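You operate a simulated robot arm through the tools that you are given. There is no shell and no other tool. Be economical: measure what you need, move in short steps, check, and stop when the job is done.

Carry out the task below with a simulated two-armed robot. There is one attempt and no reset: what you move stays moved.

JOB
On the top of the side table, fold the striped cloth in half.

It is judged by the outcome, as a careful person would: the job done as asked, and still so three seconds after it is handed in. It fails if anything else is knocked over, pushed out of place, dropped, spilled or broken. Flat cloth is picked up by pressing the open fingertips on it (5 to 10 N) and closing them slowly along it; thin cloth reads only 2 to 8 mm in the jaws.

ROBOT AND FRAMES
Two 7-joint arms with two-finger parallel grippers on one trunk, on a base that drives. Base frame: it is fixed to the floor where the robot stands at the start and does not move with it; the origin is under the middle of the robot, x ahead of it, y to its left, z up. Readings come in m, rad, newtons and seconds.
The left shoulder is at the start at [0.085, 0.182, 1.015], the right one opposite. With the tool pointing down near the work surface each hand reaches from about 0.3 to 0.76 m from the robot's upright axis, wherever it stands, measured 20 degrees to its own side. Places, roughly: top of the side table [0.6, 0.4, 0.8]. Payload 3.91 kg a hand.
Tool frame (each hand has its own): the origin (TCP) lies between the finger pads and is the grasp point; the fingertips stand 0.03 m ahead of it; z points along the fingers, y is the line along which they close. Largest opening 0.11 m; finger width 0.02, thickness 0.01; the body of the gripper, 0.048 by 0.112 m, starts 0.055 m behind the TCP.
Orientation is that of the tool frame in the base frame, as [roll, pitch, yaw] about the fixed x, y, z axes, in that order (R = Rz(yaw) Ry(pitch) Rx(roll)). With the fingers straight down and closing along the base's y, the tool's x points along the base's -x, its y along +y and its z along -z.

CONTROLS
- The arms move only by the tool play_rows. It takes "left_rows", "right_rows" or both (then of equal length, played together; a hand with none holds still); each is text: rows parted by semicolons, each of 7 numbers parted by spaces: the shift along the tool's x, y, z in m, then the turn, a rotation vector about the tool's x, y, z in rad, then the opening, from 0 (shut) to 1 (fully open). In form: dx dy dz rx ry rz claw; .... A call has 1 to 20 rows; each row shifts and turns the commanded pose from where the row before left it, along the tool's axes as they then stand. Each row takes 0.2 s and may step no farther than 0.05 m and 0.15 rad from the row before; otherwise, or with a gripper value out of range, the whole call is refused. Where a pose cannot be reached the arm comes as near as it can. A force on the tool above 40 N (or 10 N above the force at the start of the call, whichever is more), or a blocked arm, ends the call early, and 0.2 s more pass. The fingers move at their own pace (about 0.072 m/s each) and stop on an object; they squeeze with about 30 N. The grip force told is the motor's: it shows also when the fingers shut on nothing. Time passes only in rows, and 0.2 s behind the last, so rows that do not move let the fingers close. The reply holds the time, the measured pose of the TCP, the force on the tool along the base axes, the opening and the grip force, in the units named above and with some noise, with the torque about the TCP (base axes, N m) and any sound that the robot's microphone picked up.
- Cameras (640 x 400 px; columns grow to the right, rows downward): "scene" is now at [0.2267, 0.0282, 1.1798]; the picture's right is [0.35, -0.94, 0.00], its down [-0.69, -0.26, -0.68] and it looks along [0.64, 0.24, -0.73] (base axes); focal length 214 px, centre (320, 200). "left" rides on the left gripper at [0.072, -0.017, -0.103] in its tool frame; the picture's right is [0.23, 0.97, 0.00], its down [-0.76, 0.18, -0.62] and it looks along [-0.61, 0.14, 0.78] (tool axes); focal length 222 px, centre (320, 200). "right" rides on the right gripper at [0.072, 0.017, -0.103] in its tool frame; the picture's right is [-0.23, 0.97, 0.00], its down [-0.76, -0.18, -0.62] and it looks along [-0.61, -0.14, 0.78] (tool axes); focal length 222 px, centre (320, 200).
- capture(camera): a new picture of that camera. It takes no simulated time.
- slide_trunk(by): slides the trunk up (or, below 0, down) by that many m; the arms and the scene camera ride with it, the base frame stays. It gives what a move gives, with no picture.
- steer(legs): drives the robot by 1 to 6 legs, each [ahead, left, turn to the left] in m, m and rad, along the robot's own axes; the way and the turn of a leg run together, so that a leg with both is an arc; at most 1.5 m and 3.142 rad a leg. The arms and the cameras ride along, it lands a little off, and it stops where it bumps. It gives what a move gives.
- head_to(pan, tilt): turns the head with the scene camera to pan (to the left, within 1.396 rad either way) and tilt (down, from -0.506 to 1.204), counted from straight ahead of the robot. It gives what a move gives.
- locate(camera, pixels): for up to 12 pixels [column, row] of the newest picture of that camera ("zoom" is the newest enlarged one), the place [x, y, z] in the base frame of the surface seen there, good to about 0.002 m. It takes no simulated time.
- enlarge(camera, box): a new picture of the part [left, top, right, bottom] of that camera's present view, enlarged. It takes no simulated time.
- job_done(): hands the job in; it is judged then, once.

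Go step by step. Measure first, check grasps and placings, and put right what went wrong. The budget is 80 turns and 70 pictures, counting those below and the enlarged ones. Unless the task says otherwise, let go and move clear before handing in, and close with one line.

The tools are called as name(argument=value, ...) on one line, values as JSON. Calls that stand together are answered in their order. play_rows: Moves the arms, as the interface text tells. Its arguments: {"type":"object","properties":{"left_rows":{"type":"string"},"right_rows":{"type":"string"}},"required":[]} The other tools are called the same way: slide_trunk (by) slides the trunk up or down; steer (legs) drives the base; head_to (pan, tilt) turns the head that bears the scene camera; capture (camera) takes a picture; locate (camera, pixels) gives the place of the surface under pixels of a picture; enlarge (camera, box) takes an enlarged picture of a part of a camera's view; job_done () hands the job in.

At the start:

```text
clock: 0.0
left_position: [0.4815, 0.3542, 0.9939]
left_tool_rot: [3.14, 0.0, -3.142]
left_contact_force: [0.0, 0.1, 0.0]
left_ft_torque: [-0.02, -0.03, -0.01]
left_finger_gap: 0.11
left_gripper_force: 0.0
right_position: [0.4912, -0.1114, 0.9841]
right_tool_rot: [3.14, 0.001, -3.14]
right_contact_force: [-0.5, 0.5, -0.4]
right_ft_torque: [-0.02, 0.0, 0.04]
right_finger_gap: 0.1101
right_gripper_force: 0.0
trunk travel left (down, up): [-0.275, 0.239]
robot x, y, heading: [0.0036, -0.0008, 0.003]
head pan, tilt: [0.36, 0.824]
```

scene: 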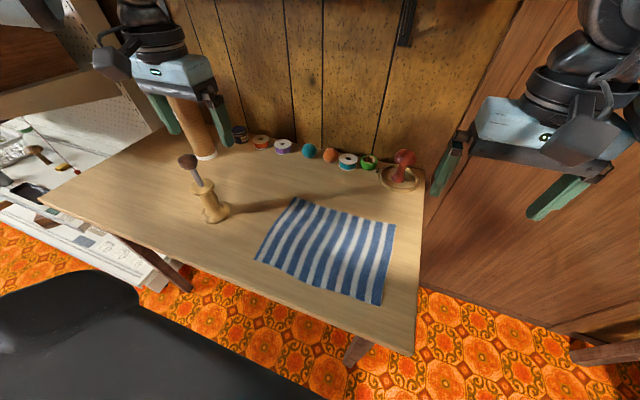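
right: 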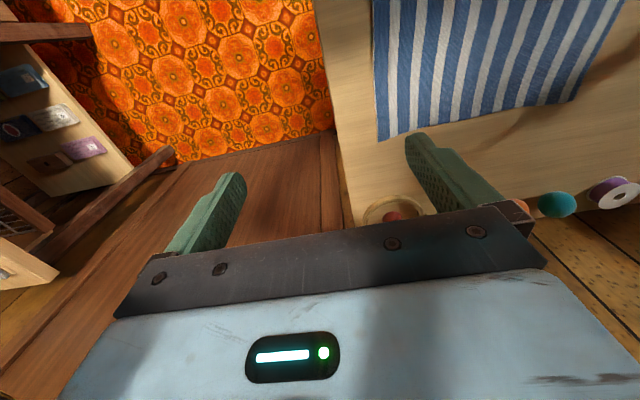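
left: 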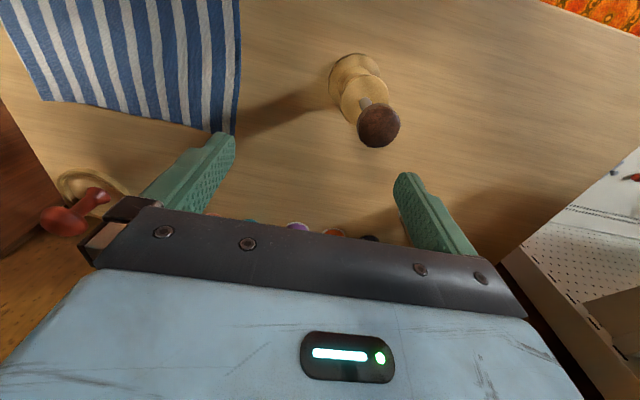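

The striped cloth shows in the scene view with corners near (296,197), (395,225), (380,305) and (256,260). I'll measure these and the table around it.

locate(camera="scene", pixels=[[297, 199], [394, 226], [380, 303], [258, 260], [345, 215], [318, 283], [388, 262], [277, 228], [404, 240], [214, 212], [402, 180], [410, 352]])

enlarge(camera="scene", box=[240, 140, 440, 360])

```text
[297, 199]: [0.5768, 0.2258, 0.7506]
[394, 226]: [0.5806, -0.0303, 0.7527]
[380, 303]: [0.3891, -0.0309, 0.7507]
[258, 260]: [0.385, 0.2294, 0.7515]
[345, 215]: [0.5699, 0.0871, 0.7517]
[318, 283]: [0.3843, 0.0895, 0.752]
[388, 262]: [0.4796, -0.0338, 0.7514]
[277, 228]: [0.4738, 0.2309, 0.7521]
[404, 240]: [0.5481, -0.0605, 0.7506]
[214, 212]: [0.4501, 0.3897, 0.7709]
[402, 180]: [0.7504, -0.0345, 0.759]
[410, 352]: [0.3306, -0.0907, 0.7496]
```

```text
1.82 times, centred on (340, 250) of scene
```

zoom: 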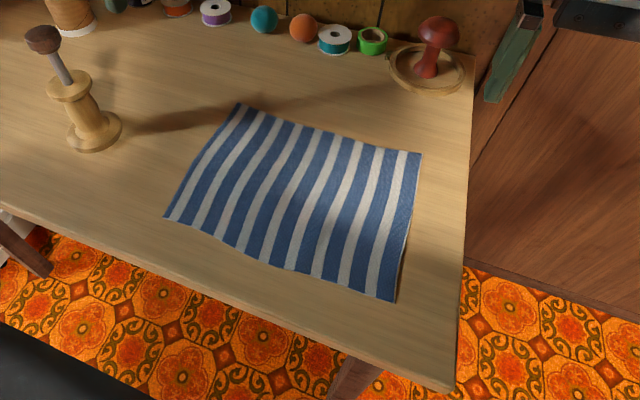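

The cloth spans x 0.385–0.58 and y −0.033–0.23 on a table at z 0.75. I'll fold the near edge over onto the far edge using both hands. First I'll place the hands high above the two near corners, slightly tilted, with the jaws narrowed.

play_rows(left_rows="0.0229 -0.0385 0 0 0 0 0.4; 0.0229 -0.0385 0 0 0 0 0.4; 0.0229 -0.0385 0 0 0 0 0.4; 0.0229 -0.0385 0 0 0 0 0.4; 0 0 0 0 -0.15 0 0.4; 0 0 0 0 -0.15 0 0.4; 0 0 0 0 0 0 0.4", right_rows="0.0253 0.0279 0 0 0 0 0.4; 0.0253 0.0279 0 0 0 0 0.4; 0.0253 0.0279 0 0 0 0 0.4; 0.0253 0.0279 0 0 0 0 0.4; 0 0 0 0 -0.15 0 0.4; 0 0 0 0 -0.15 0 0.4; 0 0 0 0 0 0 0.4")

```text
clock: 1.6
left_position: [0.3898, 0.2018, 0.9938]
left_tool_rot: [3.141, 0.301, 3.141]
left_contact_force: [0.0, 0.0, 1.3]
left_ft_torque: [0.04, 0.05, 0.01]
left_finger_gap: 0.0441
left_gripper_force: 0.1
right_position: [0.3894, 0.0006, 0.9838]
right_tool_rot: [3.142, 0.302, -3.142]
right_contact_force: [0.7, -0.3, -0.4]
right_ft_torque: [0.0, 0.0, 0.0]
right_finger_gap: 0.0437
right_gripper_force: 0.1
trunk travel left (down, up): [-0.275, 0.239]
robot x, y, heading: [0.0026, -0.0022, -0.003]
head pan, tilt: [0.36, 0.824]
```

Both hands are where I planned, with the jaws about 44 mm open. I'll lower them to about 15 mm above contact and look.

play_rows(left_rows="0.01152 0 0.03724 0 0 0 0.4; 0.01152 0 0.03724 0 0 0 0.4; 0.01152 0 0.03724 0 0 0 0.4; 0.01152 0 0.03724 0 0 0 0.4; 0.01152 0 0.03724 0 0 0 0.4; 0 0 0 0 0 0 0.4", right_rows="0.01093 0 0.03534 0 0 0 0.4; 0.01093 0 0.03534 0 0 0 0.4; 0.01093 0 0.03534 0 0 0 0.4; 0.01093 0 0.03534 0 0 0 0.4; 0.01093 0 0.03534 0 0 0 0.4; 0 0 0 0 0 0 0.4")

capture(camera="left")

capture(camera="right")

capture(camera="scene")

```text
clock: 3.0
left_position: [0.3914, 0.2011, 0.7995]
left_tool_rot: [-3.141, 0.3, 3.141]
left_contact_force: [0.3, -1.0, -1.4]
left_ft_torque: [0.0, 0.01, 0.01]
left_finger_gap: 0.0439
left_gripper_force: 0.1
left hand out of reach, approached as far as the arm can: row 4
right_position: [0.3894, 0.0003, 0.7977]
right_tool_rot: [-3.141, 0.301, -3.141]
right_contact_force: [-0.5, -0.5, -0.3]
right_ft_torque: [0.02, 0.01, 0.03]
right_finger_gap: 0.0438
right_gripper_force: 0.0
trunk travel left (down, up): [-0.275, 0.239]
robot x, y, heading: [-0.0023, -0.0026, 0.003]
head pan, tilt: [0.36, 0.824]
```

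```text
65 pictures are left
```

left: 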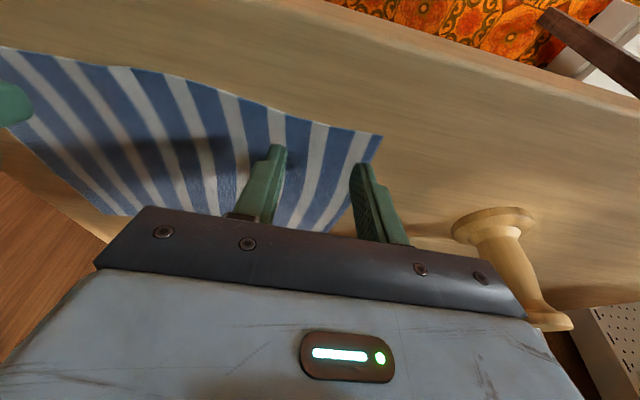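

```text
64 pictures are left
```

right: 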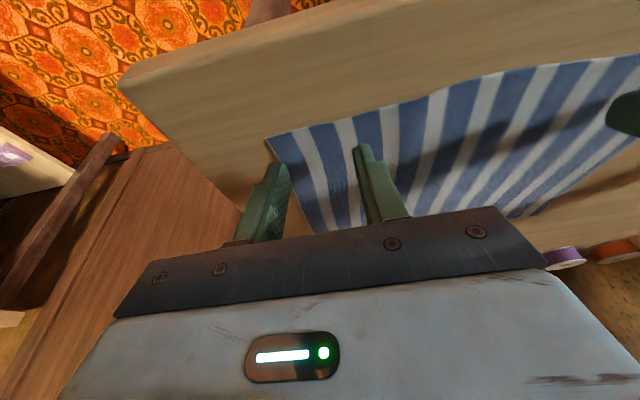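

```text
63 pictures are left
```

scene: 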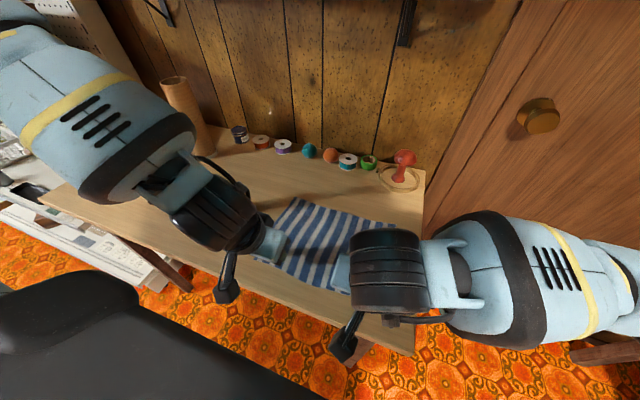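

The left arm reports that it is at its inner reach limit, and its outer fingertip (365,190) sits right over the cloth's side edge. I'll lift a little and back the base up 8 cm so both arms have room.

play_rows(left_rows="-0.01182 0 -0.0382 0 0 0 0.4; 0 0 0 0 0 0 0.4", right_rows="-0.01182 0 -0.0382 0 0 0 0.4; 0 0 0 0 0 0 0.4")

steer(legs=[[-0.08, 0, 0]])

```text
clock: 3.6
left_position: [0.3924, 0.2014, 0.8394]
left_tool_rot: [3.142, 0.296, -3.141]
left_contact_force: [0.4, -0.2, 0.2]
left_ft_torque: [-0.02, -0.01, 0.01]
left_finger_gap: 0.0437
left_gripper_force: 0.1
right_position: [0.3893, -0.0003, 0.838]
right_tool_rot: [-3.14, 0.3, 3.141]
right_contact_force: [0.4, 0.2, 0.1]
right_ft_torque: [0.02, 0.02, -0.01]
right_finger_gap: 0.0439
right_gripper_force: 0.1
trunk travel left (down, up): [-0.275, 0.239]
robot x, y, heading: [-0.0002, -0.0019, -0.0]
head pan, tilt: [0.36, 0.824]
```

```text
clock: 4.7
left_position: [0.3119, 0.2022, 0.8412]
left_tool_rot: [3.141, 0.3, -3.141]
left_contact_force: [-0.4, -0.9, -0.2]
left_ft_torque: [-0.03, 0.02, 0.01]
left_finger_gap: 0.0438
left_gripper_force: 0.1
right_position: [0.309, -0.0013, 0.838]
right_tool_rot: [-3.142, 0.301, 3.141]
right_contact_force: [-0.8, 0.2, -0.3]
right_ft_torque: [-0.01, -0.05, 0.02]
right_finger_gap: 0.044
right_gripper_force: 0.1
trunk travel left (down, up): [-0.275, 0.239]
robot x, y, heading: [-0.0783, -0.0009, -0.002]
head pan, tilt: [0.36, 0.824]
```

The base is back by 8 cm. I'll bring the hands over the corners again, about 1 cm further inward, and lower them to just above the cloth.

play_rows(left_rows="-0.0377 -0.006 0.0117 0 0 0 0.4; -0.0377 -0.006 0.0117 0 0 0 0.4; 0.0130 0 0.042 0 0 0 0.4; 0 0 0 0 0 0 0.4", right_rows="-0.0392 0.0045 0.0121 0 0 0 0.4; -0.0392 0.0045 0.0121 0 0 0 0.4; 0.0121 0 0.0392 0 0 0 0.4; 0 0 0 0 0 0 0.4")

capture(camera="left")

capture(camera="right")

```text
clock: 5.7
left_position: [0.3907, 0.1892, 0.7946]
left_tool_rot: [-3.141, 0.301, -3.141]
left_contact_force: [0.3, -0.4, -0.1]
left_ft_torque: [0.02, -0.03, 0.05]
left_finger_gap: 0.0441
left_gripper_force: 0.1
right_position: [0.3928, 0.0099, 0.7992]
right_tool_rot: [3.141, 0.302, -3.141]
right_contact_force: [-0.4, -0.3, 0.2]
right_ft_torque: [0.02, -0.02, -0.02]
right_finger_gap: 0.044
right_gripper_force: 0.1
trunk travel left (down, up): [-0.275, 0.239]
robot x, y, heading: [-0.0778, -0.0017, 0.001]
head pan, tilt: [0.36, 0.824]
```

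```text
62 pictures are left
```

left: 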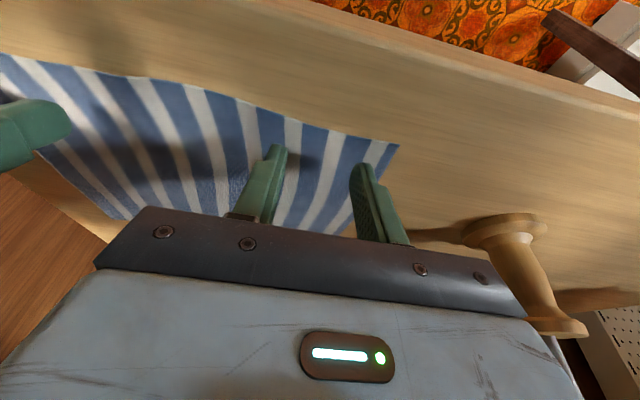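

```text
61 pictures are left
```

right: 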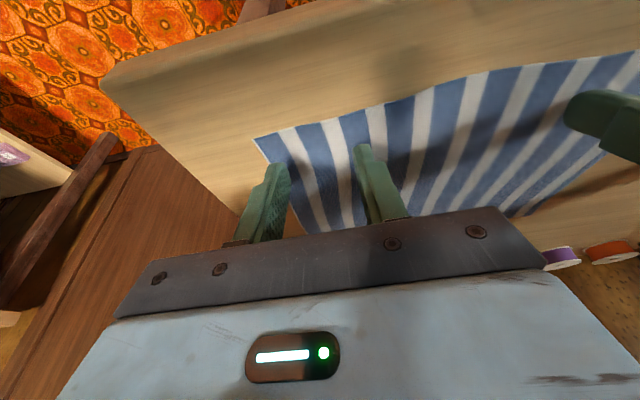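

The fingertips straddle the corners well. I'll go down gently to first contact.

play_rows(left_rows="0.003 0 0.00955 0 0 0 0.4; 0.0006 0 0.0019 0 0 0 0.4; 0 0 0 0 0 0 0.4", right_rows="0.0043 0 0.01385 0 0 0 0.4; 0.0006 0 0.0019 0 0 0 0.4; 0 0 0 0 0 0 0.4")

```text
clock: 6.5
left_position: [0.3906, 0.1902, 0.7833]
left_tool_rot: [-3.142, 0.301, 3.141]
left_contact_force: [-0.2, -0.7, 1.0]
left_ft_torque: [0.0, -0.01, -0.02]
left_finger_gap: 0.0441
left_gripper_force: 0.0
right_position: [0.392, 0.0082, 0.7819]
right_tool_rot: [3.141, 0.303, -3.141]
right_contact_force: [0.0, -1.7, 13.5]
right_ft_torque: [-0.15, 0.04, 0.02]
right_finger_gap: 0.044
right_gripper_force: 0.1
trunk travel left (down, up): [-0.275, 0.239]
robot x, y, heading: [-0.0797, -0.0037, 0.006]
head pan, tilt: [0.36, 0.824]
```

The right hand presses with 13.5 N and the left hardly touches. I'll adjust both towards about 8 N.

play_rows(left_rows="0.0005 0 0.0017 0 0 0 0.4; 0 0 0 0 0 0 0.4", right_rows="-0.0002 0 -0.0007 0 0 0 0.4; 0 0 0 0 0 0 0.4")

```text
clock: 7.1
left_position: [0.3916, 0.1896, 0.7839]
left_tool_rot: [3.14, 0.302, -3.141]
left_contact_force: [-2.1, -0.5, 9.5]
left_ft_torque: [0.01, 0.05, 0.02]
left_finger_gap: 0.0439
left_gripper_force: 0.0
right_position: [0.3916, 0.0083, 0.7831]
right_tool_rot: [3.141, 0.303, -3.141]
right_contact_force: [2.5, 1.2, 10.7]
right_ft_torque: [-0.07, -0.13, 0.01]
right_finger_gap: 0.0441
right_gripper_force: 0.0
trunk travel left (down, up): [-0.275, 0.239]
robot x, y, heading: [-0.0789, 0.002, -0.005]
head pan, tilt: [0.36, 0.824]
```

Both hands press with about 10 N. Now I'll close slowly.

play_rows(left_rows="0 0 0 0 0 0 0.36; 0 0 0 0 0 0 0.32; 0 0 0 0 0 0 0.28; 0 0 0 0 0 0 0.24; 0 0 0 0 0 0 0.2; 0 0 0 0 0 0 0.16; 0 0 0 0 0 0 0.12; 0 0 0 0 0 0 0.08; 0 0 0 0 0 0 0.04; 0 0 0 0 0 0 0; 0 0 0 0 0 0 0; 0 0 0 0 0 0 0", right_rows="0 0 0 0 0 0 0.36; 0 0 0 0 0 0 0.32; 0 0 0 0 0 0 0.28; 0 0 0 0 0 0 0.24; 0 0 0 0 0 0 0.2; 0 0 0 0 0 0 0.16; 0 0 0 0 0 0 0.12; 0 0 0 0 0 0 0.08; 0 0 0 0 0 0 0.04; 0 0 0 0 0 0 0; 0 0 0 0 0 0 0; 0 0 0 0 0 0 0")

capture(camera="left")

capture(camera="right")

```text
clock: 9.7
left_position: [0.3901, 0.1903, 0.7833]
left_tool_rot: [3.142, 0.3, -3.141]
left_contact_force: [0.5, 0.5, 14.8]
left_ft_torque: [0.04, -0.02, 0.01]
left_finger_gap: 0.0019
left_gripper_force: 30.0
right_position: [0.3913, 0.0088, 0.7824]
right_tool_rot: [3.141, 0.301, -3.141]
right_contact_force: [1.1, 0.8, 12.1]
right_ft_torque: [0.03, 0.03, 0.02]
right_finger_gap: 0.0019
right_gripper_force: 30.0
trunk travel left (down, up): [-0.275, 0.239]
robot x, y, heading: [-0.0815, 0.0007, -0.003]
head pan, tilt: [0.36, 0.824]
```

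```text
60 pictures are left
```

left: 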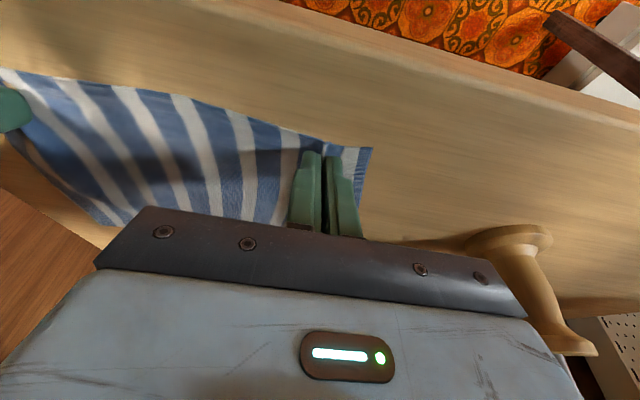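

```text
59 pictures are left
```

right: 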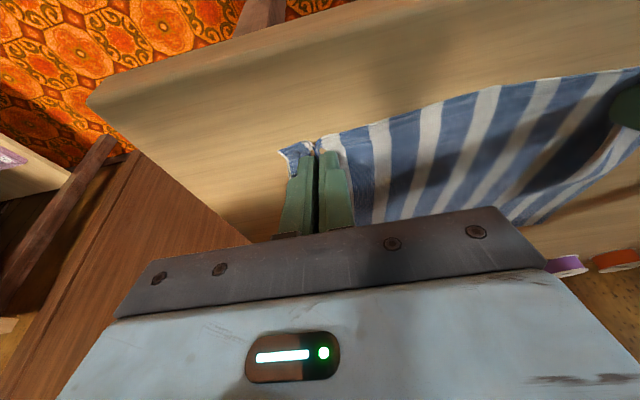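

Both jaws hold a cloth ridge: the gap is 1.9 mm, and the cloth is seen gathered between the fingertips at (325,150) left and (315,150) right. I'll lift 4 cm slowly and check that it holds.

play_rows(left_rows="-0.0068 0 -0.0084 0 0 0 0; -0.0068 0 -0.0084 0 0 0 0; -0.0068 0 -0.0084 0 0 0 0; -0.0068 0 -0.0084 0 0 0 0; 0 0 0 0 0 0 0", right_rows="-0.0068 0 -0.0084 0 0 0 0; -0.0068 0 -0.0084 0 0 0 0; -0.0068 0 -0.0084 0 0 0 0; -0.0068 0 -0.0084 0 0 0 0; 0 0 0 0 0 0 0")

capture(camera="left")

capture(camera="right")

```text
clock: 10.9
left_position: [0.4074, 0.1899, 0.8224]
left_tool_rot: [3.141, 0.299, -3.141]
left_contact_force: [-0.2, -0.3, -1.2]
left_ft_torque: [-0.01, -0.03, 0.01]
left_finger_gap: 0.0021
left_gripper_force: 30.4
right_position: [0.4086, 0.0082, 0.8231]
right_tool_rot: [-3.141, 0.3, 3.141]
right_contact_force: [0.0, 0.3, 0.1]
right_ft_torque: [0.04, 0.0, 0.04]
right_finger_gap: 0.0021
right_gripper_force: 29.8
trunk travel left (down, up): [-0.275, 0.239]
robot x, y, heading: [-0.078, -0.0001, 0.002]
head pan, tilt: [0.36, 0.824]
```

```text
58 pictures are left
```

left: 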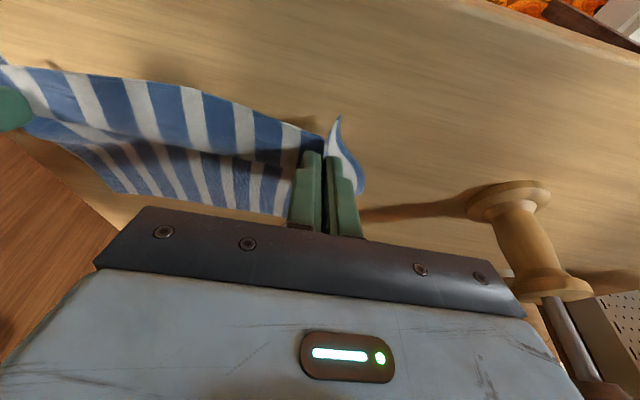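

```text
57 pictures are left
```

right: 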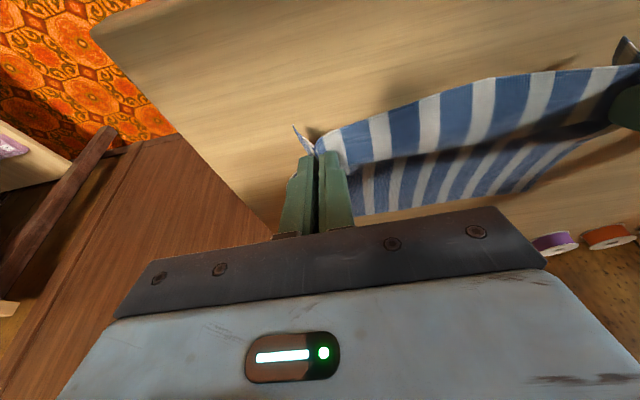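

The cloth is held on both sides. I'll carry the edge over in an arc towards the far edge, turning the wrists back as it goes.

play_rows(left_rows="-0.0256 0 -0.0085 0 0.1 0 0; -0.025 0 -0.0077 0 0.1 0 0; -0.0234 0 -0.0028 0 0.1 0 0; -0.023 0 0 0 0.1 0 0; -0.0234 0 0.0032 0 0.1 0 0; -0.0246 0 0.006 0 0.1 0 0; 0 0 0 0 0 0 0", right_rows="-0.0256 0 -0.0085 0 0.1 0 0; -0.025 0 -0.0077 0 0.1 0 0; -0.0234 0 -0.0028 0 0.1 0 0; -0.023 0 0 0 0.1 0 0; -0.0234 0 0.0032 0 0.1 0 0; -0.0246 0 0.006 0 0.1 0 0; 0 0 0 0 0 0 0")

capture(camera="left")

capture(camera="right")

capture(camera="scene")

```text
clock: 12.3
left_position: [0.4925, 0.2106, 0.8508]
left_tool_rot: [-3.119, -0.26, 3.13]
left_contact_force: [3.1, -20.1, -2.2]
left_ft_torque: [-0.51, -0.09, 0.3]
left_finger_gap: 0.0019
left_gripper_force: 30.1
left hand out of reach, approached as far as the arm can: row 5, 6
right_position: [0.5221, 0.0179, 0.8373]
right_tool_rot: [3.116, -0.291, -3.107]
right_contact_force: [-3.1, 20.2, 0.6]
right_ft_torque: [0.53, 0.09, -0.33]
right_finger_gap: 0.0022
right_gripper_force: 30.1
right hand out of reach, approached as far as the arm can: row 6
trunk travel left (down, up): [-0.275, 0.239]
robot x, y, heading: [-0.0786, 0.0011, -0.001]
head pan, tilt: [0.36, 0.824]
stopped in row 7 (right hand): the force on the tool passed its limit at 47 N (the readings are from after the stop); the commanded pose is now the measured one
```

```text
56 pictures are left
```

left: 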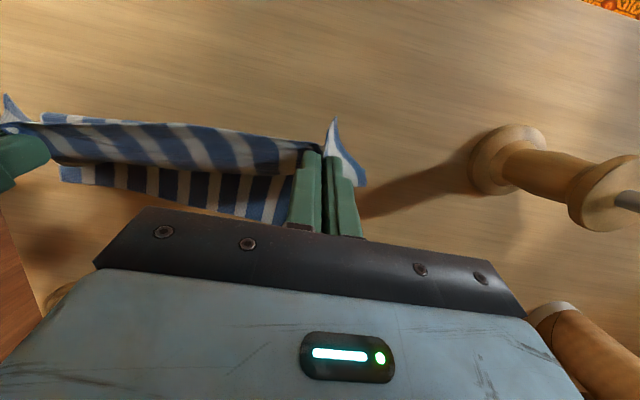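

```text
55 pictures are left
```

right: 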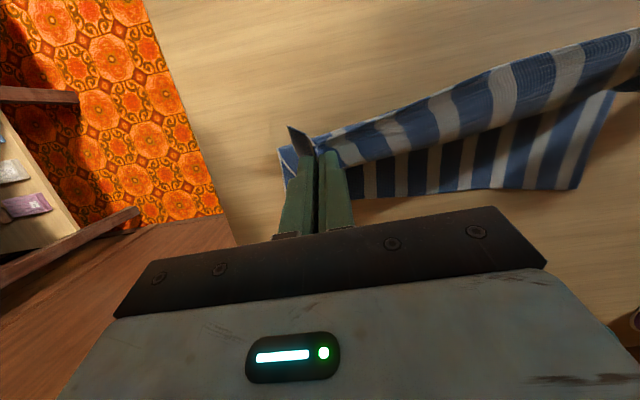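

```text
54 pictures are left
```

scene: 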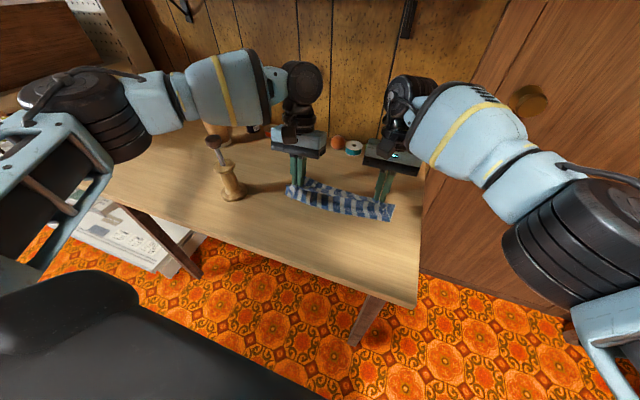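

The backward tilt took both arms to their outer reach limit. They lag unevenly (x 0.4925 against 0.5221) and pull the cloth apart with 20 N. I'll ease the tension and turn the fingers back to vertical.

play_rows(left_rows="0 -0.006 0 0 -0.05 0 0; 0 -0.006 0 0 -0.1 0 0; 0 -0.002 0 0 -0.1 0 0; 0 0 0 0 0 0 0", right_rows="0 -0.001 0 0 -0.05 0 0; 0 0 0 0 -0.1 0 0; 0 0 0 0 -0.1 0 0; 0 0 0 0 0 0 0")

capture(camera="left")

capture(camera="right")

```text
clock: 13.3
left_position: [0.4922, 0.2025, 0.8488]
left_tool_rot: [-3.126, -0.013, 3.139]
left_contact_force: [1.0, -8.8, -0.8]
left_ft_torque: [-0.28, -0.05, 0.1]
left_finger_gap: 0.0023
left_gripper_force: 30.5
right_position: [0.5234, 0.0136, 0.8372]
right_tool_rot: [3.125, -0.039, -3.12]
right_contact_force: [-0.9, 8.4, 0.1]
right_ft_torque: [0.28, 0.04, -0.1]
right_finger_gap: 0.0016
right_gripper_force: 30.5
trunk travel left (down, up): [-0.275, 0.239]
robot x, y, heading: [-0.0747, 0.0026, 0.001]
head pan, tilt: [0.36, 0.824]
```

```text
53 pictures are left
```

left: 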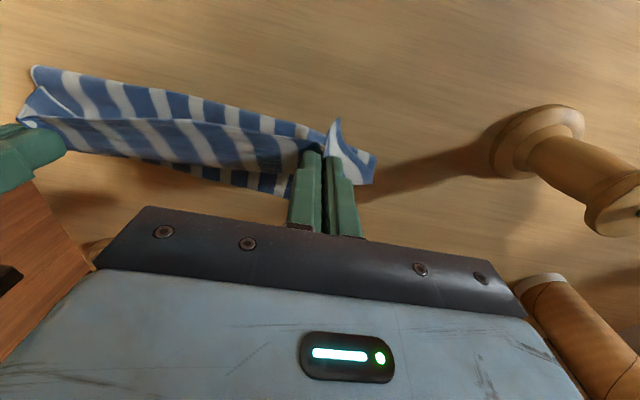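

```text
52 pictures are left
```

right: 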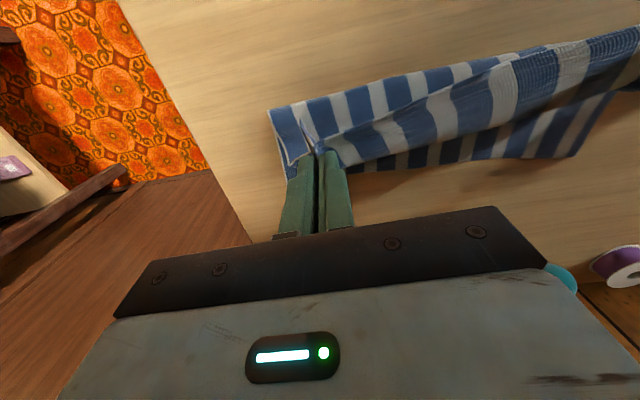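

Tension has dropped to 8 N. I'll line up the left hand with the right and advance both part of the way, then look at where the bottom layer lies.

play_rows(left_rows="-0.015 -0.0025 0.006 0 0 0 0; -0.015 -0.0025 0.006 0 0 0 0; -0.01 0 0.002 0 0 0 0; -0.01 0 0.003 0 0 0 0; 0 0 0 0 0 0 0", right_rows="0 0 0 0 0 0 0; 0 0 0 0 0 0 0; -0.01 0 0.002 0 0 0 0; -0.01 0 0.003 0 0 0 0; 0 0 0 0 0 0 0")

enlarge(camera="scene", box=[240, 130, 440, 255])

capture(camera="right")

capture(camera="left")

```text
clock: 14.5
left_position: [0.522, 0.1961, 0.8382]
left_tool_rot: [-3.125, -0.012, 3.14]
left_contact_force: [0.4, -0.3, 0.9]
left_ft_torque: [0.0, -0.01, -0.01]
left_finger_gap: 0.0021
left_gripper_force: 29.8
left hand out of reach, approached as far as the arm can: row 3, 4
right_position: [0.5434, 0.013, 0.8319]
right_tool_rot: [3.127, -0.041, -3.119]
right_contact_force: [0.0, 0.7, -0.8]
right_ft_torque: [-0.02, 0.02, -0.04]
right_finger_gap: 0.0016
right_gripper_force: 29.9
trunk travel left (down, up): [-0.275, 0.239]
robot x, y, heading: [-0.0814, 0.0007, 0.002]
head pan, tilt: [0.36, 0.824]
```

```text
3.20 times, centred on (340, 192) of scene
```

zoom: 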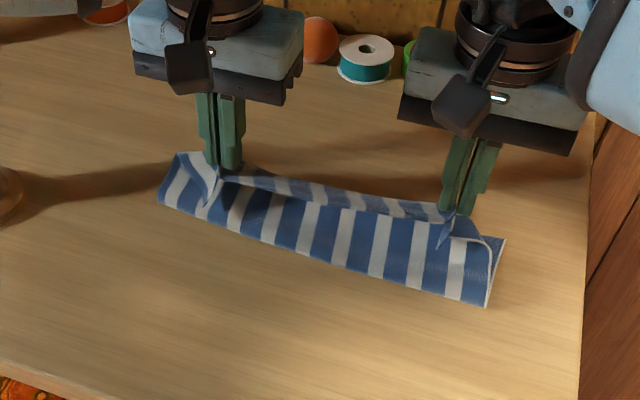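

```text
50 pictures are left
```

right: 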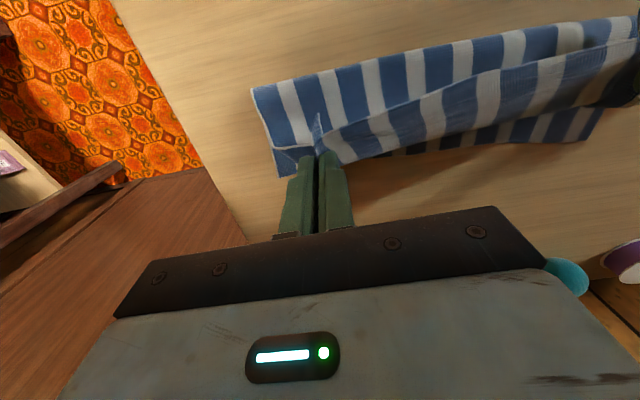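

```text
49 pictures are left
```

left: 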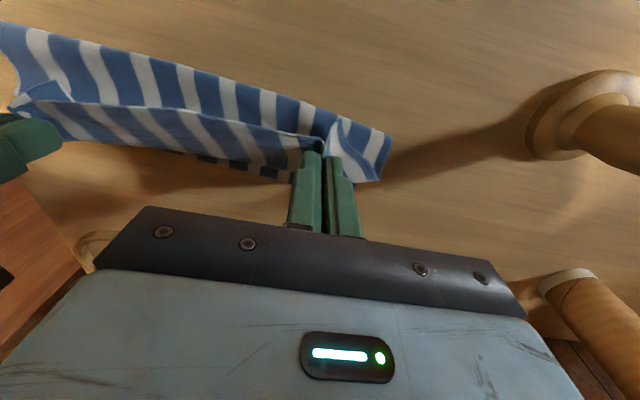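

The left arm stops at x 0.522, short of its target. I'll measure the bottom layer's edges and then let the base carry both hands forward.

locate(camera="right", pixels=[[276, 176], [252, 90], [600, 112], [585, 143], [480, 142], [440, 150]])

locate(camera="left", pixels=[[376, 180], [390, 140], [205, 160], [270, 180], [2, 24], [230, 80]])

locate(camera="zoom", pixels=[[505, 240], [486, 305], [160, 204], [175, 154], [330, 262]])

```text
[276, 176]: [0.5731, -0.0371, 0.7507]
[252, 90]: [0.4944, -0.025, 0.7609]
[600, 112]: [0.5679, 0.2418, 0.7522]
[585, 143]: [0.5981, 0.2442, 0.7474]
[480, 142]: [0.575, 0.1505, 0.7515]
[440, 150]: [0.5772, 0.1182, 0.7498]
```

```text
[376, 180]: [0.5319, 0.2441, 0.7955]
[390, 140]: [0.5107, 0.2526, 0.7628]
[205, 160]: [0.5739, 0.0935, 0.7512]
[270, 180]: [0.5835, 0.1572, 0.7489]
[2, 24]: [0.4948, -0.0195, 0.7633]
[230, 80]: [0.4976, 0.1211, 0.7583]
```

```text
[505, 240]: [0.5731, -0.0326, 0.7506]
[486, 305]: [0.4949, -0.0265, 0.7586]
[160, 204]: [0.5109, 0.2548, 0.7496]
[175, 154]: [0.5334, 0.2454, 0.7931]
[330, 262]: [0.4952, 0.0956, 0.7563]
```

The bottom layer's far edge runs from (0.573,−0.033) to about (0.588,0.24), and the fold line is at x ≈0.495–0.51. I'll lower both hands 2 cm, bring the right one back slightly, and drive forward 4 cm to give the arms more reach.

play_rows(left_rows="0 0 0.009 0 0 0 0; 0 0 0.009 0 0 0 0; 0 0 0 0 0 0 0", right_rows="0.008 0 0.006 0 0 0 0; 0.008 0 0.006 0 0 0 0; 0 0 0 0 0 0 0")

steer(legs=[[0.04, 0, 0]])

enlarge(camera="scene", box=[230, 130, 450, 267])

```text
clock: 15.3
left_position: [0.5227, 0.1964, 0.8215]
left_tool_rot: [-3.128, -0.012, 3.138]
left_contact_force: [-0.7, 0.7, -0.2]
left_ft_torque: [0.0, 0.02, 0.02]
left_finger_gap: 0.0016
left_gripper_force: 30.2
right_position: [0.5266, 0.014, 0.8201]
right_tool_rot: [3.125, -0.041, -3.119]
right_contact_force: [0.1, 1.3, 0.6]
right_ft_torque: [0.04, 0.02, -0.01]
right_finger_gap: 0.0016
right_gripper_force: 30.4
trunk travel left (down, up): [-0.275, 0.239]
robot x, y, heading: [-0.0812, -0.0013, 0.001]
head pan, tilt: [0.36, 0.824]
```

```text
clock: 16.2
left_position: [0.5616, 0.1975, 0.8201]
left_tool_rot: [-3.127, -0.015, 3.139]
left_contact_force: [0.0, -0.3, -0.3]
left_ft_torque: [-0.03, 0.03, 0.04]
left_finger_gap: 0.0018
left_gripper_force: 30.3
right_position: [0.5668, 0.0147, 0.8207]
right_tool_rot: [3.123, -0.042, -3.119]
right_contact_force: [-0.3, 0.3, -0.6]
right_ft_torque: [-0.01, 0.03, 0.0]
right_finger_gap: 0.0016
right_gripper_force: 30.2
trunk travel left (down, up): [-0.275, 0.239]
robot x, y, heading: [-0.0418, -0.0015, -0.004]
head pan, tilt: [0.36, 0.824]
```

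```text
2.91 times, centred on (340, 198) of scene
```

zoom: 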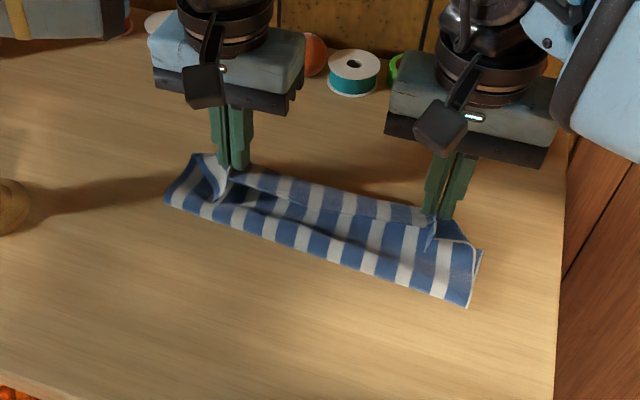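

The edge now stands near the far edge, with the pinched strip still turned back at (228,175) and (435,225). To lay it the right way round I need to tilt the wrists back, so I'll bring the base closer: retract the hands 4 cm, then drive 5.5 cm.

play_rows(left_rows="0.02 0 0 0 0 0 0; 0.02 0 0 0 0 0 0; 0 0 0 0 0 0 0", right_rows="0.02 0 0 0 0 0 0; 0.02 0 0 0 0 0 0; 0 0 0 0 0 0 0")

steer(legs=[[0.055, 0, 0]])

```text
clock: 17.0
left_position: [0.522, 0.1962, 0.82]
left_tool_rot: [-3.123, -0.013, 3.14]
left_contact_force: [0.3, -2.6, 0.1]
left_ft_torque: [-0.05, -0.01, -0.01]
left_finger_gap: 0.0018
left_gripper_force: 30.6
right_position: [0.5263, 0.0138, 0.8219]
right_tool_rot: [3.125, -0.043, -3.117]
right_contact_force: [-0.1, 1.7, 0.3]
right_ft_torque: [0.03, 0.02, 0.04]
right_finger_gap: 0.0019
right_gripper_force: 30.5
trunk travel left (down, up): [-0.275, 0.239]
robot x, y, heading: [-0.0396, -0.0024, 0.003]
head pan, tilt: [0.36, 0.824]
```

```text
clock: 17.9
left_position: [0.5766, 0.1972, 0.8206]
left_tool_rot: [-3.126, -0.013, 3.136]
left_contact_force: [0.7, -1.5, 0.0]
left_ft_torque: [-0.06, 0.04, 0.02]
left_finger_gap: 0.0017
left_gripper_force: 30.0
right_position: [0.5817, 0.0136, 0.8223]
right_tool_rot: [3.125, -0.042, -3.117]
right_contact_force: [-0.6, 1.2, -0.4]
right_ft_torque: [0.02, 0.02, -0.02]
right_finger_gap: 0.0021
right_gripper_force: 30.2
trunk travel left (down, up): [-0.275, 0.239]
robot x, y, heading: [0.0082, 0.0021, -0.003]
head pan, tilt: [0.36, 0.824]
```

The base is at x 0.008 and the hands are above the far edge. I'll try tilting the fingers back in small steps, moving about the tips.

play_rows(left_rows="-0.003 0 0 0 0.08 0 0; -0.003 0 0 0 0.08 0 0; -0.003 0 0 0 0.08 0 0; -0.003 0 0 0 0.08 0 0; 0 0 0 0 0 0 0", right_rows="-0.003 0 0 0 0.08 0 0; -0.003 0 0 0 0.08 0 0; -0.003 0 0 0 0.08 0 0; -0.003 0 0 0 0.08 0 0; 0 0 0 0 0 0 0")

```text
clock: 19.2
left_position: [0.5789, 0.2189, 0.8187]
left_tool_rot: [-3.105, -0.329, 3.119]
left_contact_force: [1.1, -18.4, 0.2]
left_ft_torque: [-0.47, -0.02, 0.33]
left_finger_gap: 0.0023
left_gripper_force: 29.9
left hand out of reach, approached as far as the arm can: row 3, 4
right_position: [0.5897, 0.0216, 0.8211]
right_tool_rot: [3.1, -0.361, -3.096]
right_contact_force: [-0.5, 18.7, -0.7]
right_ft_torque: [0.44, 0.0, -0.34]
right_finger_gap: 0.0018
right_gripper_force: 29.8
trunk travel left (down, up): [-0.275, 0.239]
robot x, y, heading: [0.0139, 0.0033, 0.002]
head pan, tilt: [0.36, 0.824]
stopped in row 5 (left hand): the force on the tool passed its limit at 40 N (the readings are from after the stop); the commanded pose is now the measured one
```

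The left arm is limited again at this tilt and pulls sideways with 18 N. I'll relieve that and settle for a modest tilt, then lower the tips toward the far edge.

play_rows(left_rows="0 -0.007 0 0 -0.08 0 0; 0 -0.007 0 0 -0.08 0 0; 0 0 0 0 0 0 0", right_rows="0 0 0 0 -0.08 0 0; 0 0 0 0 -0.08 0 0; 0 0 0 0 0 0 0")

capture(camera="left")

capture(camera="right")

```text
clock: 20.0
left_position: [0.5785, 0.2093, 0.8177]
left_tool_rot: [-3.114, -0.169, 3.131]
left_contact_force: [0.5, -6.2, 0.2]
left_ft_torque: [-0.2, 0.02, 0.12]
left_finger_gap: 0.002
left_gripper_force: 29.9
right_position: [0.5904, 0.0179, 0.8214]
right_tool_rot: [3.113, -0.199, -3.108]
right_contact_force: [-0.5, 8.1, 0.2]
right_ft_torque: [0.19, -0.01, -0.11]
right_finger_gap: 0.0018
right_gripper_force: 30.2
trunk travel left (down, up): [-0.275, 0.239]
robot x, y, heading: [0.0118, -0.0011, 0.007]
head pan, tilt: [0.36, 0.824]
```

```text
47 pictures are left
```

left: 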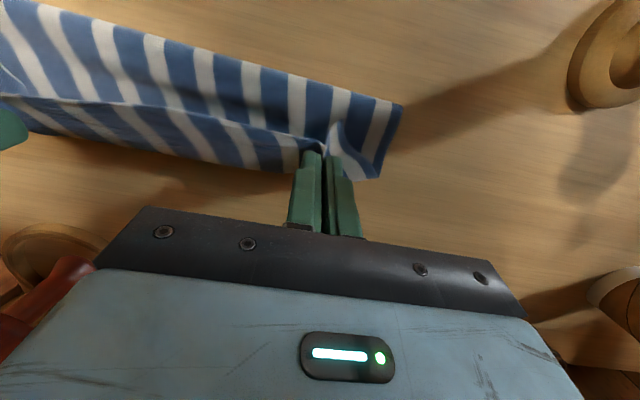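

```text
46 pictures are left
```

right: 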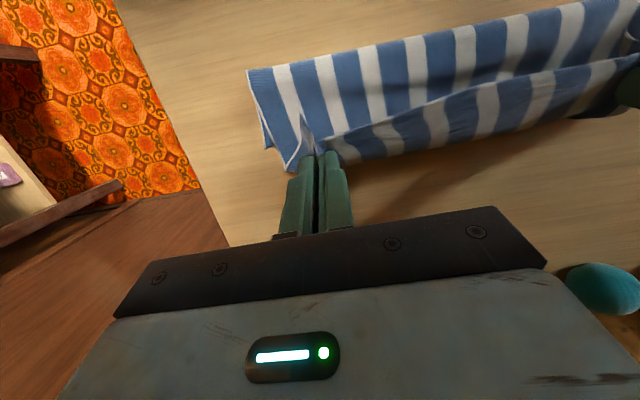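

The strip in the jaws stands up along the far side, as expected. I'll lower about 2.5 cm, easing the remaining tension, before a gentle release.

play_rows(left_rows="-0.0055 -0.003 0.0115 0 0 0 0; -0.0055 -0.003 0.0115 0 0 0 0; 0 0 0 0 0 0 0", right_rows="-0.0025 0 0.0130 0 0 0 0; -0.0025 0 0.0130 0 0 0 0; 0 0 0 0 0 0 0")

enlarge(camera="scene", box=[230, 130, 450, 267])

capture(camera="right")

```text
clock: 20.8
left_position: [0.5843, 0.2018, 0.7946]
left_tool_rot: [-3.114, -0.17, 3.131]
left_contact_force: [-0.6, 0.9, 0.5]
left_ft_torque: [-0.04, -0.01, 0.0]
left_finger_gap: 0.002
left_gripper_force: 29.8
right_position: [0.5907, 0.02, 0.795]
right_tool_rot: [3.114, -0.201, -3.108]
right_contact_force: [0.8, 0.5, 0.3]
right_ft_torque: [0.02, 0.02, -0.03]
right_finger_gap: 0.0014
right_gripper_force: 30.2
trunk travel left (down, up): [-0.275, 0.239]
robot x, y, heading: [0.0108, -0.0036, 0.004]
head pan, tilt: [0.36, 0.824]
```

```text
2.91 times, centred on (340, 198) of scene
```

zoom: 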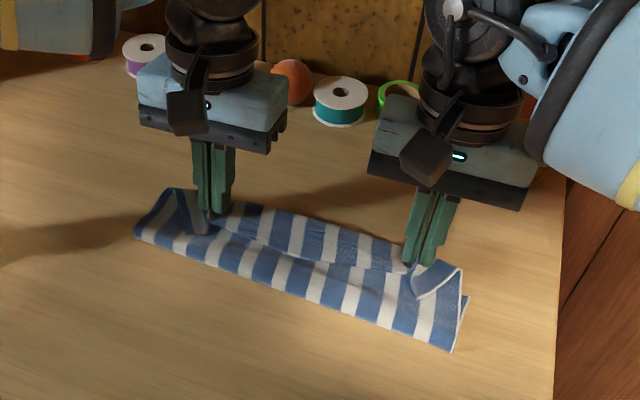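

```text
44 pictures are left
```

right: 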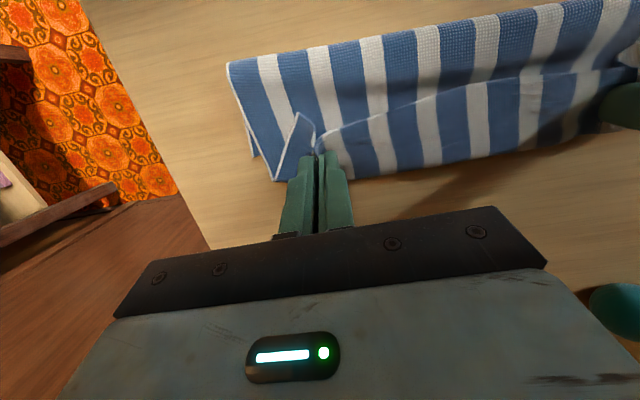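

The strip along the edge is still turned back about 2–3 cm (edge line at (250,240)–(400,275) in the zoom). I'll release gently, lift clear, and see how it relaxes.

play_rows(left_rows="0 0 0 0 0 0 0.1; 0 0 0 0 0 0 0.2; 0 0 0 0 0 0 0.25; 0 0 -0.01 0 0 0 0.25; 0 0 -0.02 0 0 0 0.25; 0 0 -0.03 0 0 0 0.25; 0 0 -0.03 0 0 0 0.25; 0 0 0 0 0 0 0.25", right_rows="0 0 0 0 0 0 0.1; 0 0 0 0 0 0 0.2; 0 0 0 0 0 0 0.25; 0 0 -0.01 0 0 0 0.25; 0 0 -0.02 0 0 0 0.25; 0 0 -0.03 0 0 0 0.25; 0 0 -0.03 0 0 0 0.25; 0 0 0 0 0 0 0.25")

capture(camera="right")

capture(camera="left")

enlarge(camera="scene", box=[230, 130, 450, 267])

```text
clock: 22.6
left_position: [0.6002, 0.2118, 0.8747]
left_tool_rot: [-3.114, -0.169, 3.131]
left_contact_force: [-0.7, -0.6, 0.0]
left_ft_torque: [0.01, 0.0, -0.01]
left_finger_gap: 0.0273
left_gripper_force: 0.0
left hand out of reach, approached as far as the arm can: row 7
right_position: [0.6081, 0.0168, 0.8837]
right_tool_rot: [3.112, -0.199, -3.11]
right_contact_force: [0.4, -0.8, -0.1]
right_ft_torque: [0.01, -0.03, -0.01]
right_finger_gap: 0.0274
right_gripper_force: 0.1
trunk travel left (down, up): [-0.275, 0.239]
robot x, y, heading: [0.0127, 0.0009, 0.004]
head pan, tilt: [0.36, 0.824]
```

```text
43 pictures are left
```

right: 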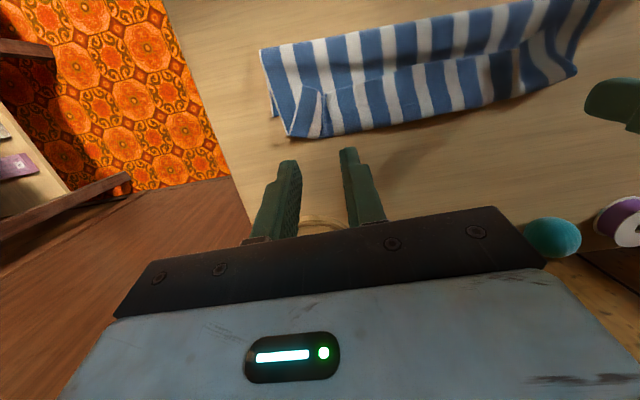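

```text
42 pictures are left
```

left: 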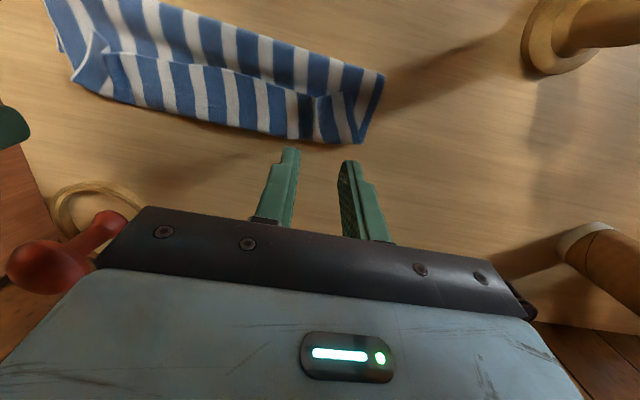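

```text
2.91 times, centred on (340, 198) of scene
```

zoom: 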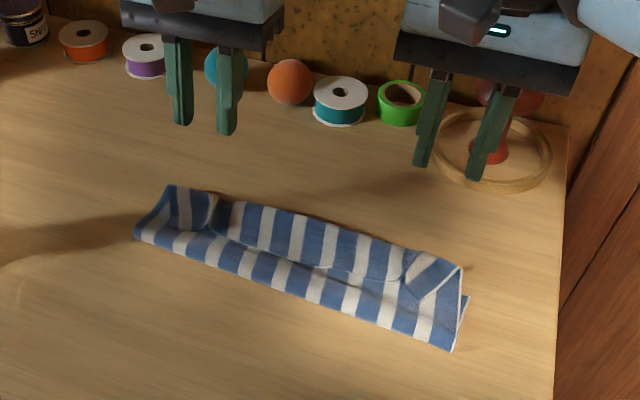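

The strip lies turned back along the far side. I'll measure how high its free edge stands, to see whether a fingertip can get under it and flip it outward.

enlarge(camera="right", box=[240, 0, 620, 160])

locate(camera="right", pixels=[[325, 90], [400, 76], [450, 64], [520, 48], [330, 134], [400, 124], [480, 106], [560, 80], [310, 60], [400, 45], [270, 60], [310, 110]])

locate(camera="zoom", pixels=[[212, 222], [260, 255], [320, 268], [360, 282], [400, 285], [170, 190], [190, 230], [460, 268], [452, 350], [135, 237], [440, 300], [466, 298]])

```text
1.68 times, centred on (430, 80) of right
```

zoom: 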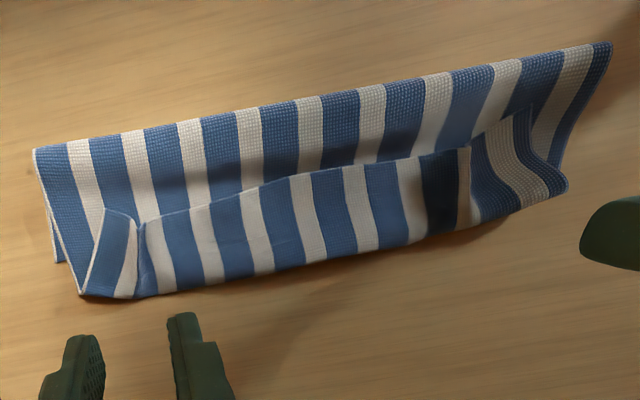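

```text
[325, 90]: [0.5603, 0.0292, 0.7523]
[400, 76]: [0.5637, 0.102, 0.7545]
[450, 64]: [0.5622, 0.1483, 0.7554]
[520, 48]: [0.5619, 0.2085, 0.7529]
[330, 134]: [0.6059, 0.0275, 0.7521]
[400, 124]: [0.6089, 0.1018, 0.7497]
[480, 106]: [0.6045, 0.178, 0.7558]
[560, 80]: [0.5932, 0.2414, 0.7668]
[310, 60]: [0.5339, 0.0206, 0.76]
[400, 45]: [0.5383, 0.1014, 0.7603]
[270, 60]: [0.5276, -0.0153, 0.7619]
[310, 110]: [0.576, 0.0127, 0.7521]
```

```text
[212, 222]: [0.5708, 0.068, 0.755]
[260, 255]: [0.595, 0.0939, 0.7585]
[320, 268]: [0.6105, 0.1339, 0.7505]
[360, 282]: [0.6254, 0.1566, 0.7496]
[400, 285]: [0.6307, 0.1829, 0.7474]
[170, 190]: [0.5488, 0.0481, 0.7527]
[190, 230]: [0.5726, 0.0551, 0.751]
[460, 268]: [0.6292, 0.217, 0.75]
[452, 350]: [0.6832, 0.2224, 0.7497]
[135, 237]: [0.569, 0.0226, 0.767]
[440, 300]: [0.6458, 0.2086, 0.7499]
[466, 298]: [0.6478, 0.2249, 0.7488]
```

The turned-back strip is about 4.5 cm wide (edge x≈0.563, far crease x≈0.608). I'll measure the near fold and the bottom layer's far corner before choosing a repair.

capture(camera="scene")

locate(camera="right", pixels=[[262, 51], [340, 36], [430, 18], [500, 6], [273, 116], [271, 100], [290, 137], [263, 70], [574, 74], [600, 5], [585, 30]])

enlarge(camera="scene", box=[260, 180, 420, 260])

```text
39 pictures are left
```

scene: 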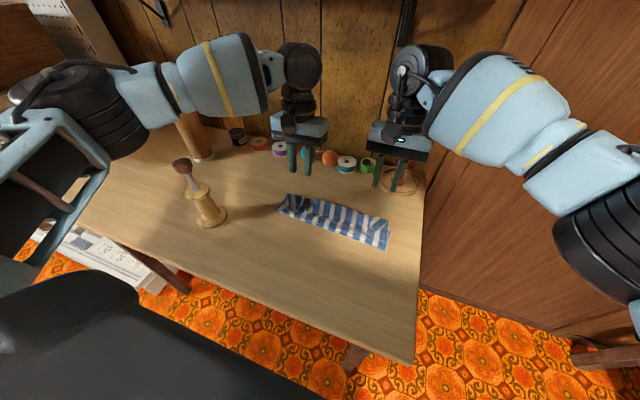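

```text
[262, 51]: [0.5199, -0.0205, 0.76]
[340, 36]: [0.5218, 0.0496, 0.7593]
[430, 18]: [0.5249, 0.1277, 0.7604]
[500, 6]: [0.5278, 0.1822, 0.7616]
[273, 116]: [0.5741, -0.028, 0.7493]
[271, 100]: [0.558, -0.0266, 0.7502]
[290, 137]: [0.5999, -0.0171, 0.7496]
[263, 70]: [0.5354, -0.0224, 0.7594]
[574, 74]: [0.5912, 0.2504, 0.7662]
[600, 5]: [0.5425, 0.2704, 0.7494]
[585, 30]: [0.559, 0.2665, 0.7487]
```

```text
4.00 times, centred on (340, 220) of scene
```

zoom: 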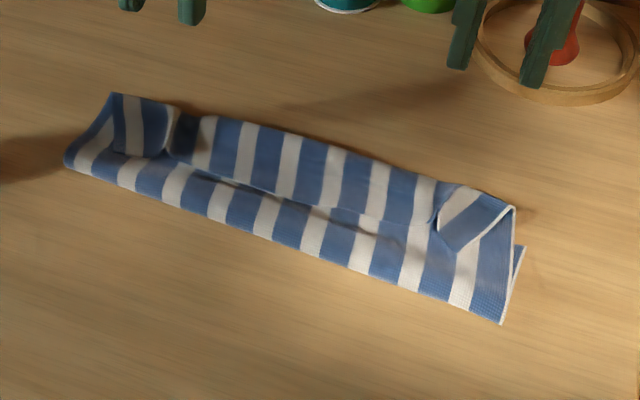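

The strip was laid too slack and the fold crept to x≈0.518, so I'll reopen the cloth and redo it with a better wrist angle. I'll locate the strip's edge points for the grip.

locate(camera="zoom", pixels=[[172, 152], [185, 155], [230, 175], [300, 200], [370, 215], [430, 228], [440, 190], [170, 110], [455, 252], [115, 150], [514, 207], [120, 95]])

```text
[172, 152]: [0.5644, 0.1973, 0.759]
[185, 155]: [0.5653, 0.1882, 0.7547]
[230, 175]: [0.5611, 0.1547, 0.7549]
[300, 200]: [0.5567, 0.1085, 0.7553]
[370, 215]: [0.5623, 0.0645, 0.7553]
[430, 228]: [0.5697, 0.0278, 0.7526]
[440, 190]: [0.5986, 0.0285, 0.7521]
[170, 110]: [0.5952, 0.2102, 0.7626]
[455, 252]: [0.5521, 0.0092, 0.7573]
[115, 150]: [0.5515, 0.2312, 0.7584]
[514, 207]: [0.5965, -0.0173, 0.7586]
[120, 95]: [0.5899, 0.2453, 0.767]
```

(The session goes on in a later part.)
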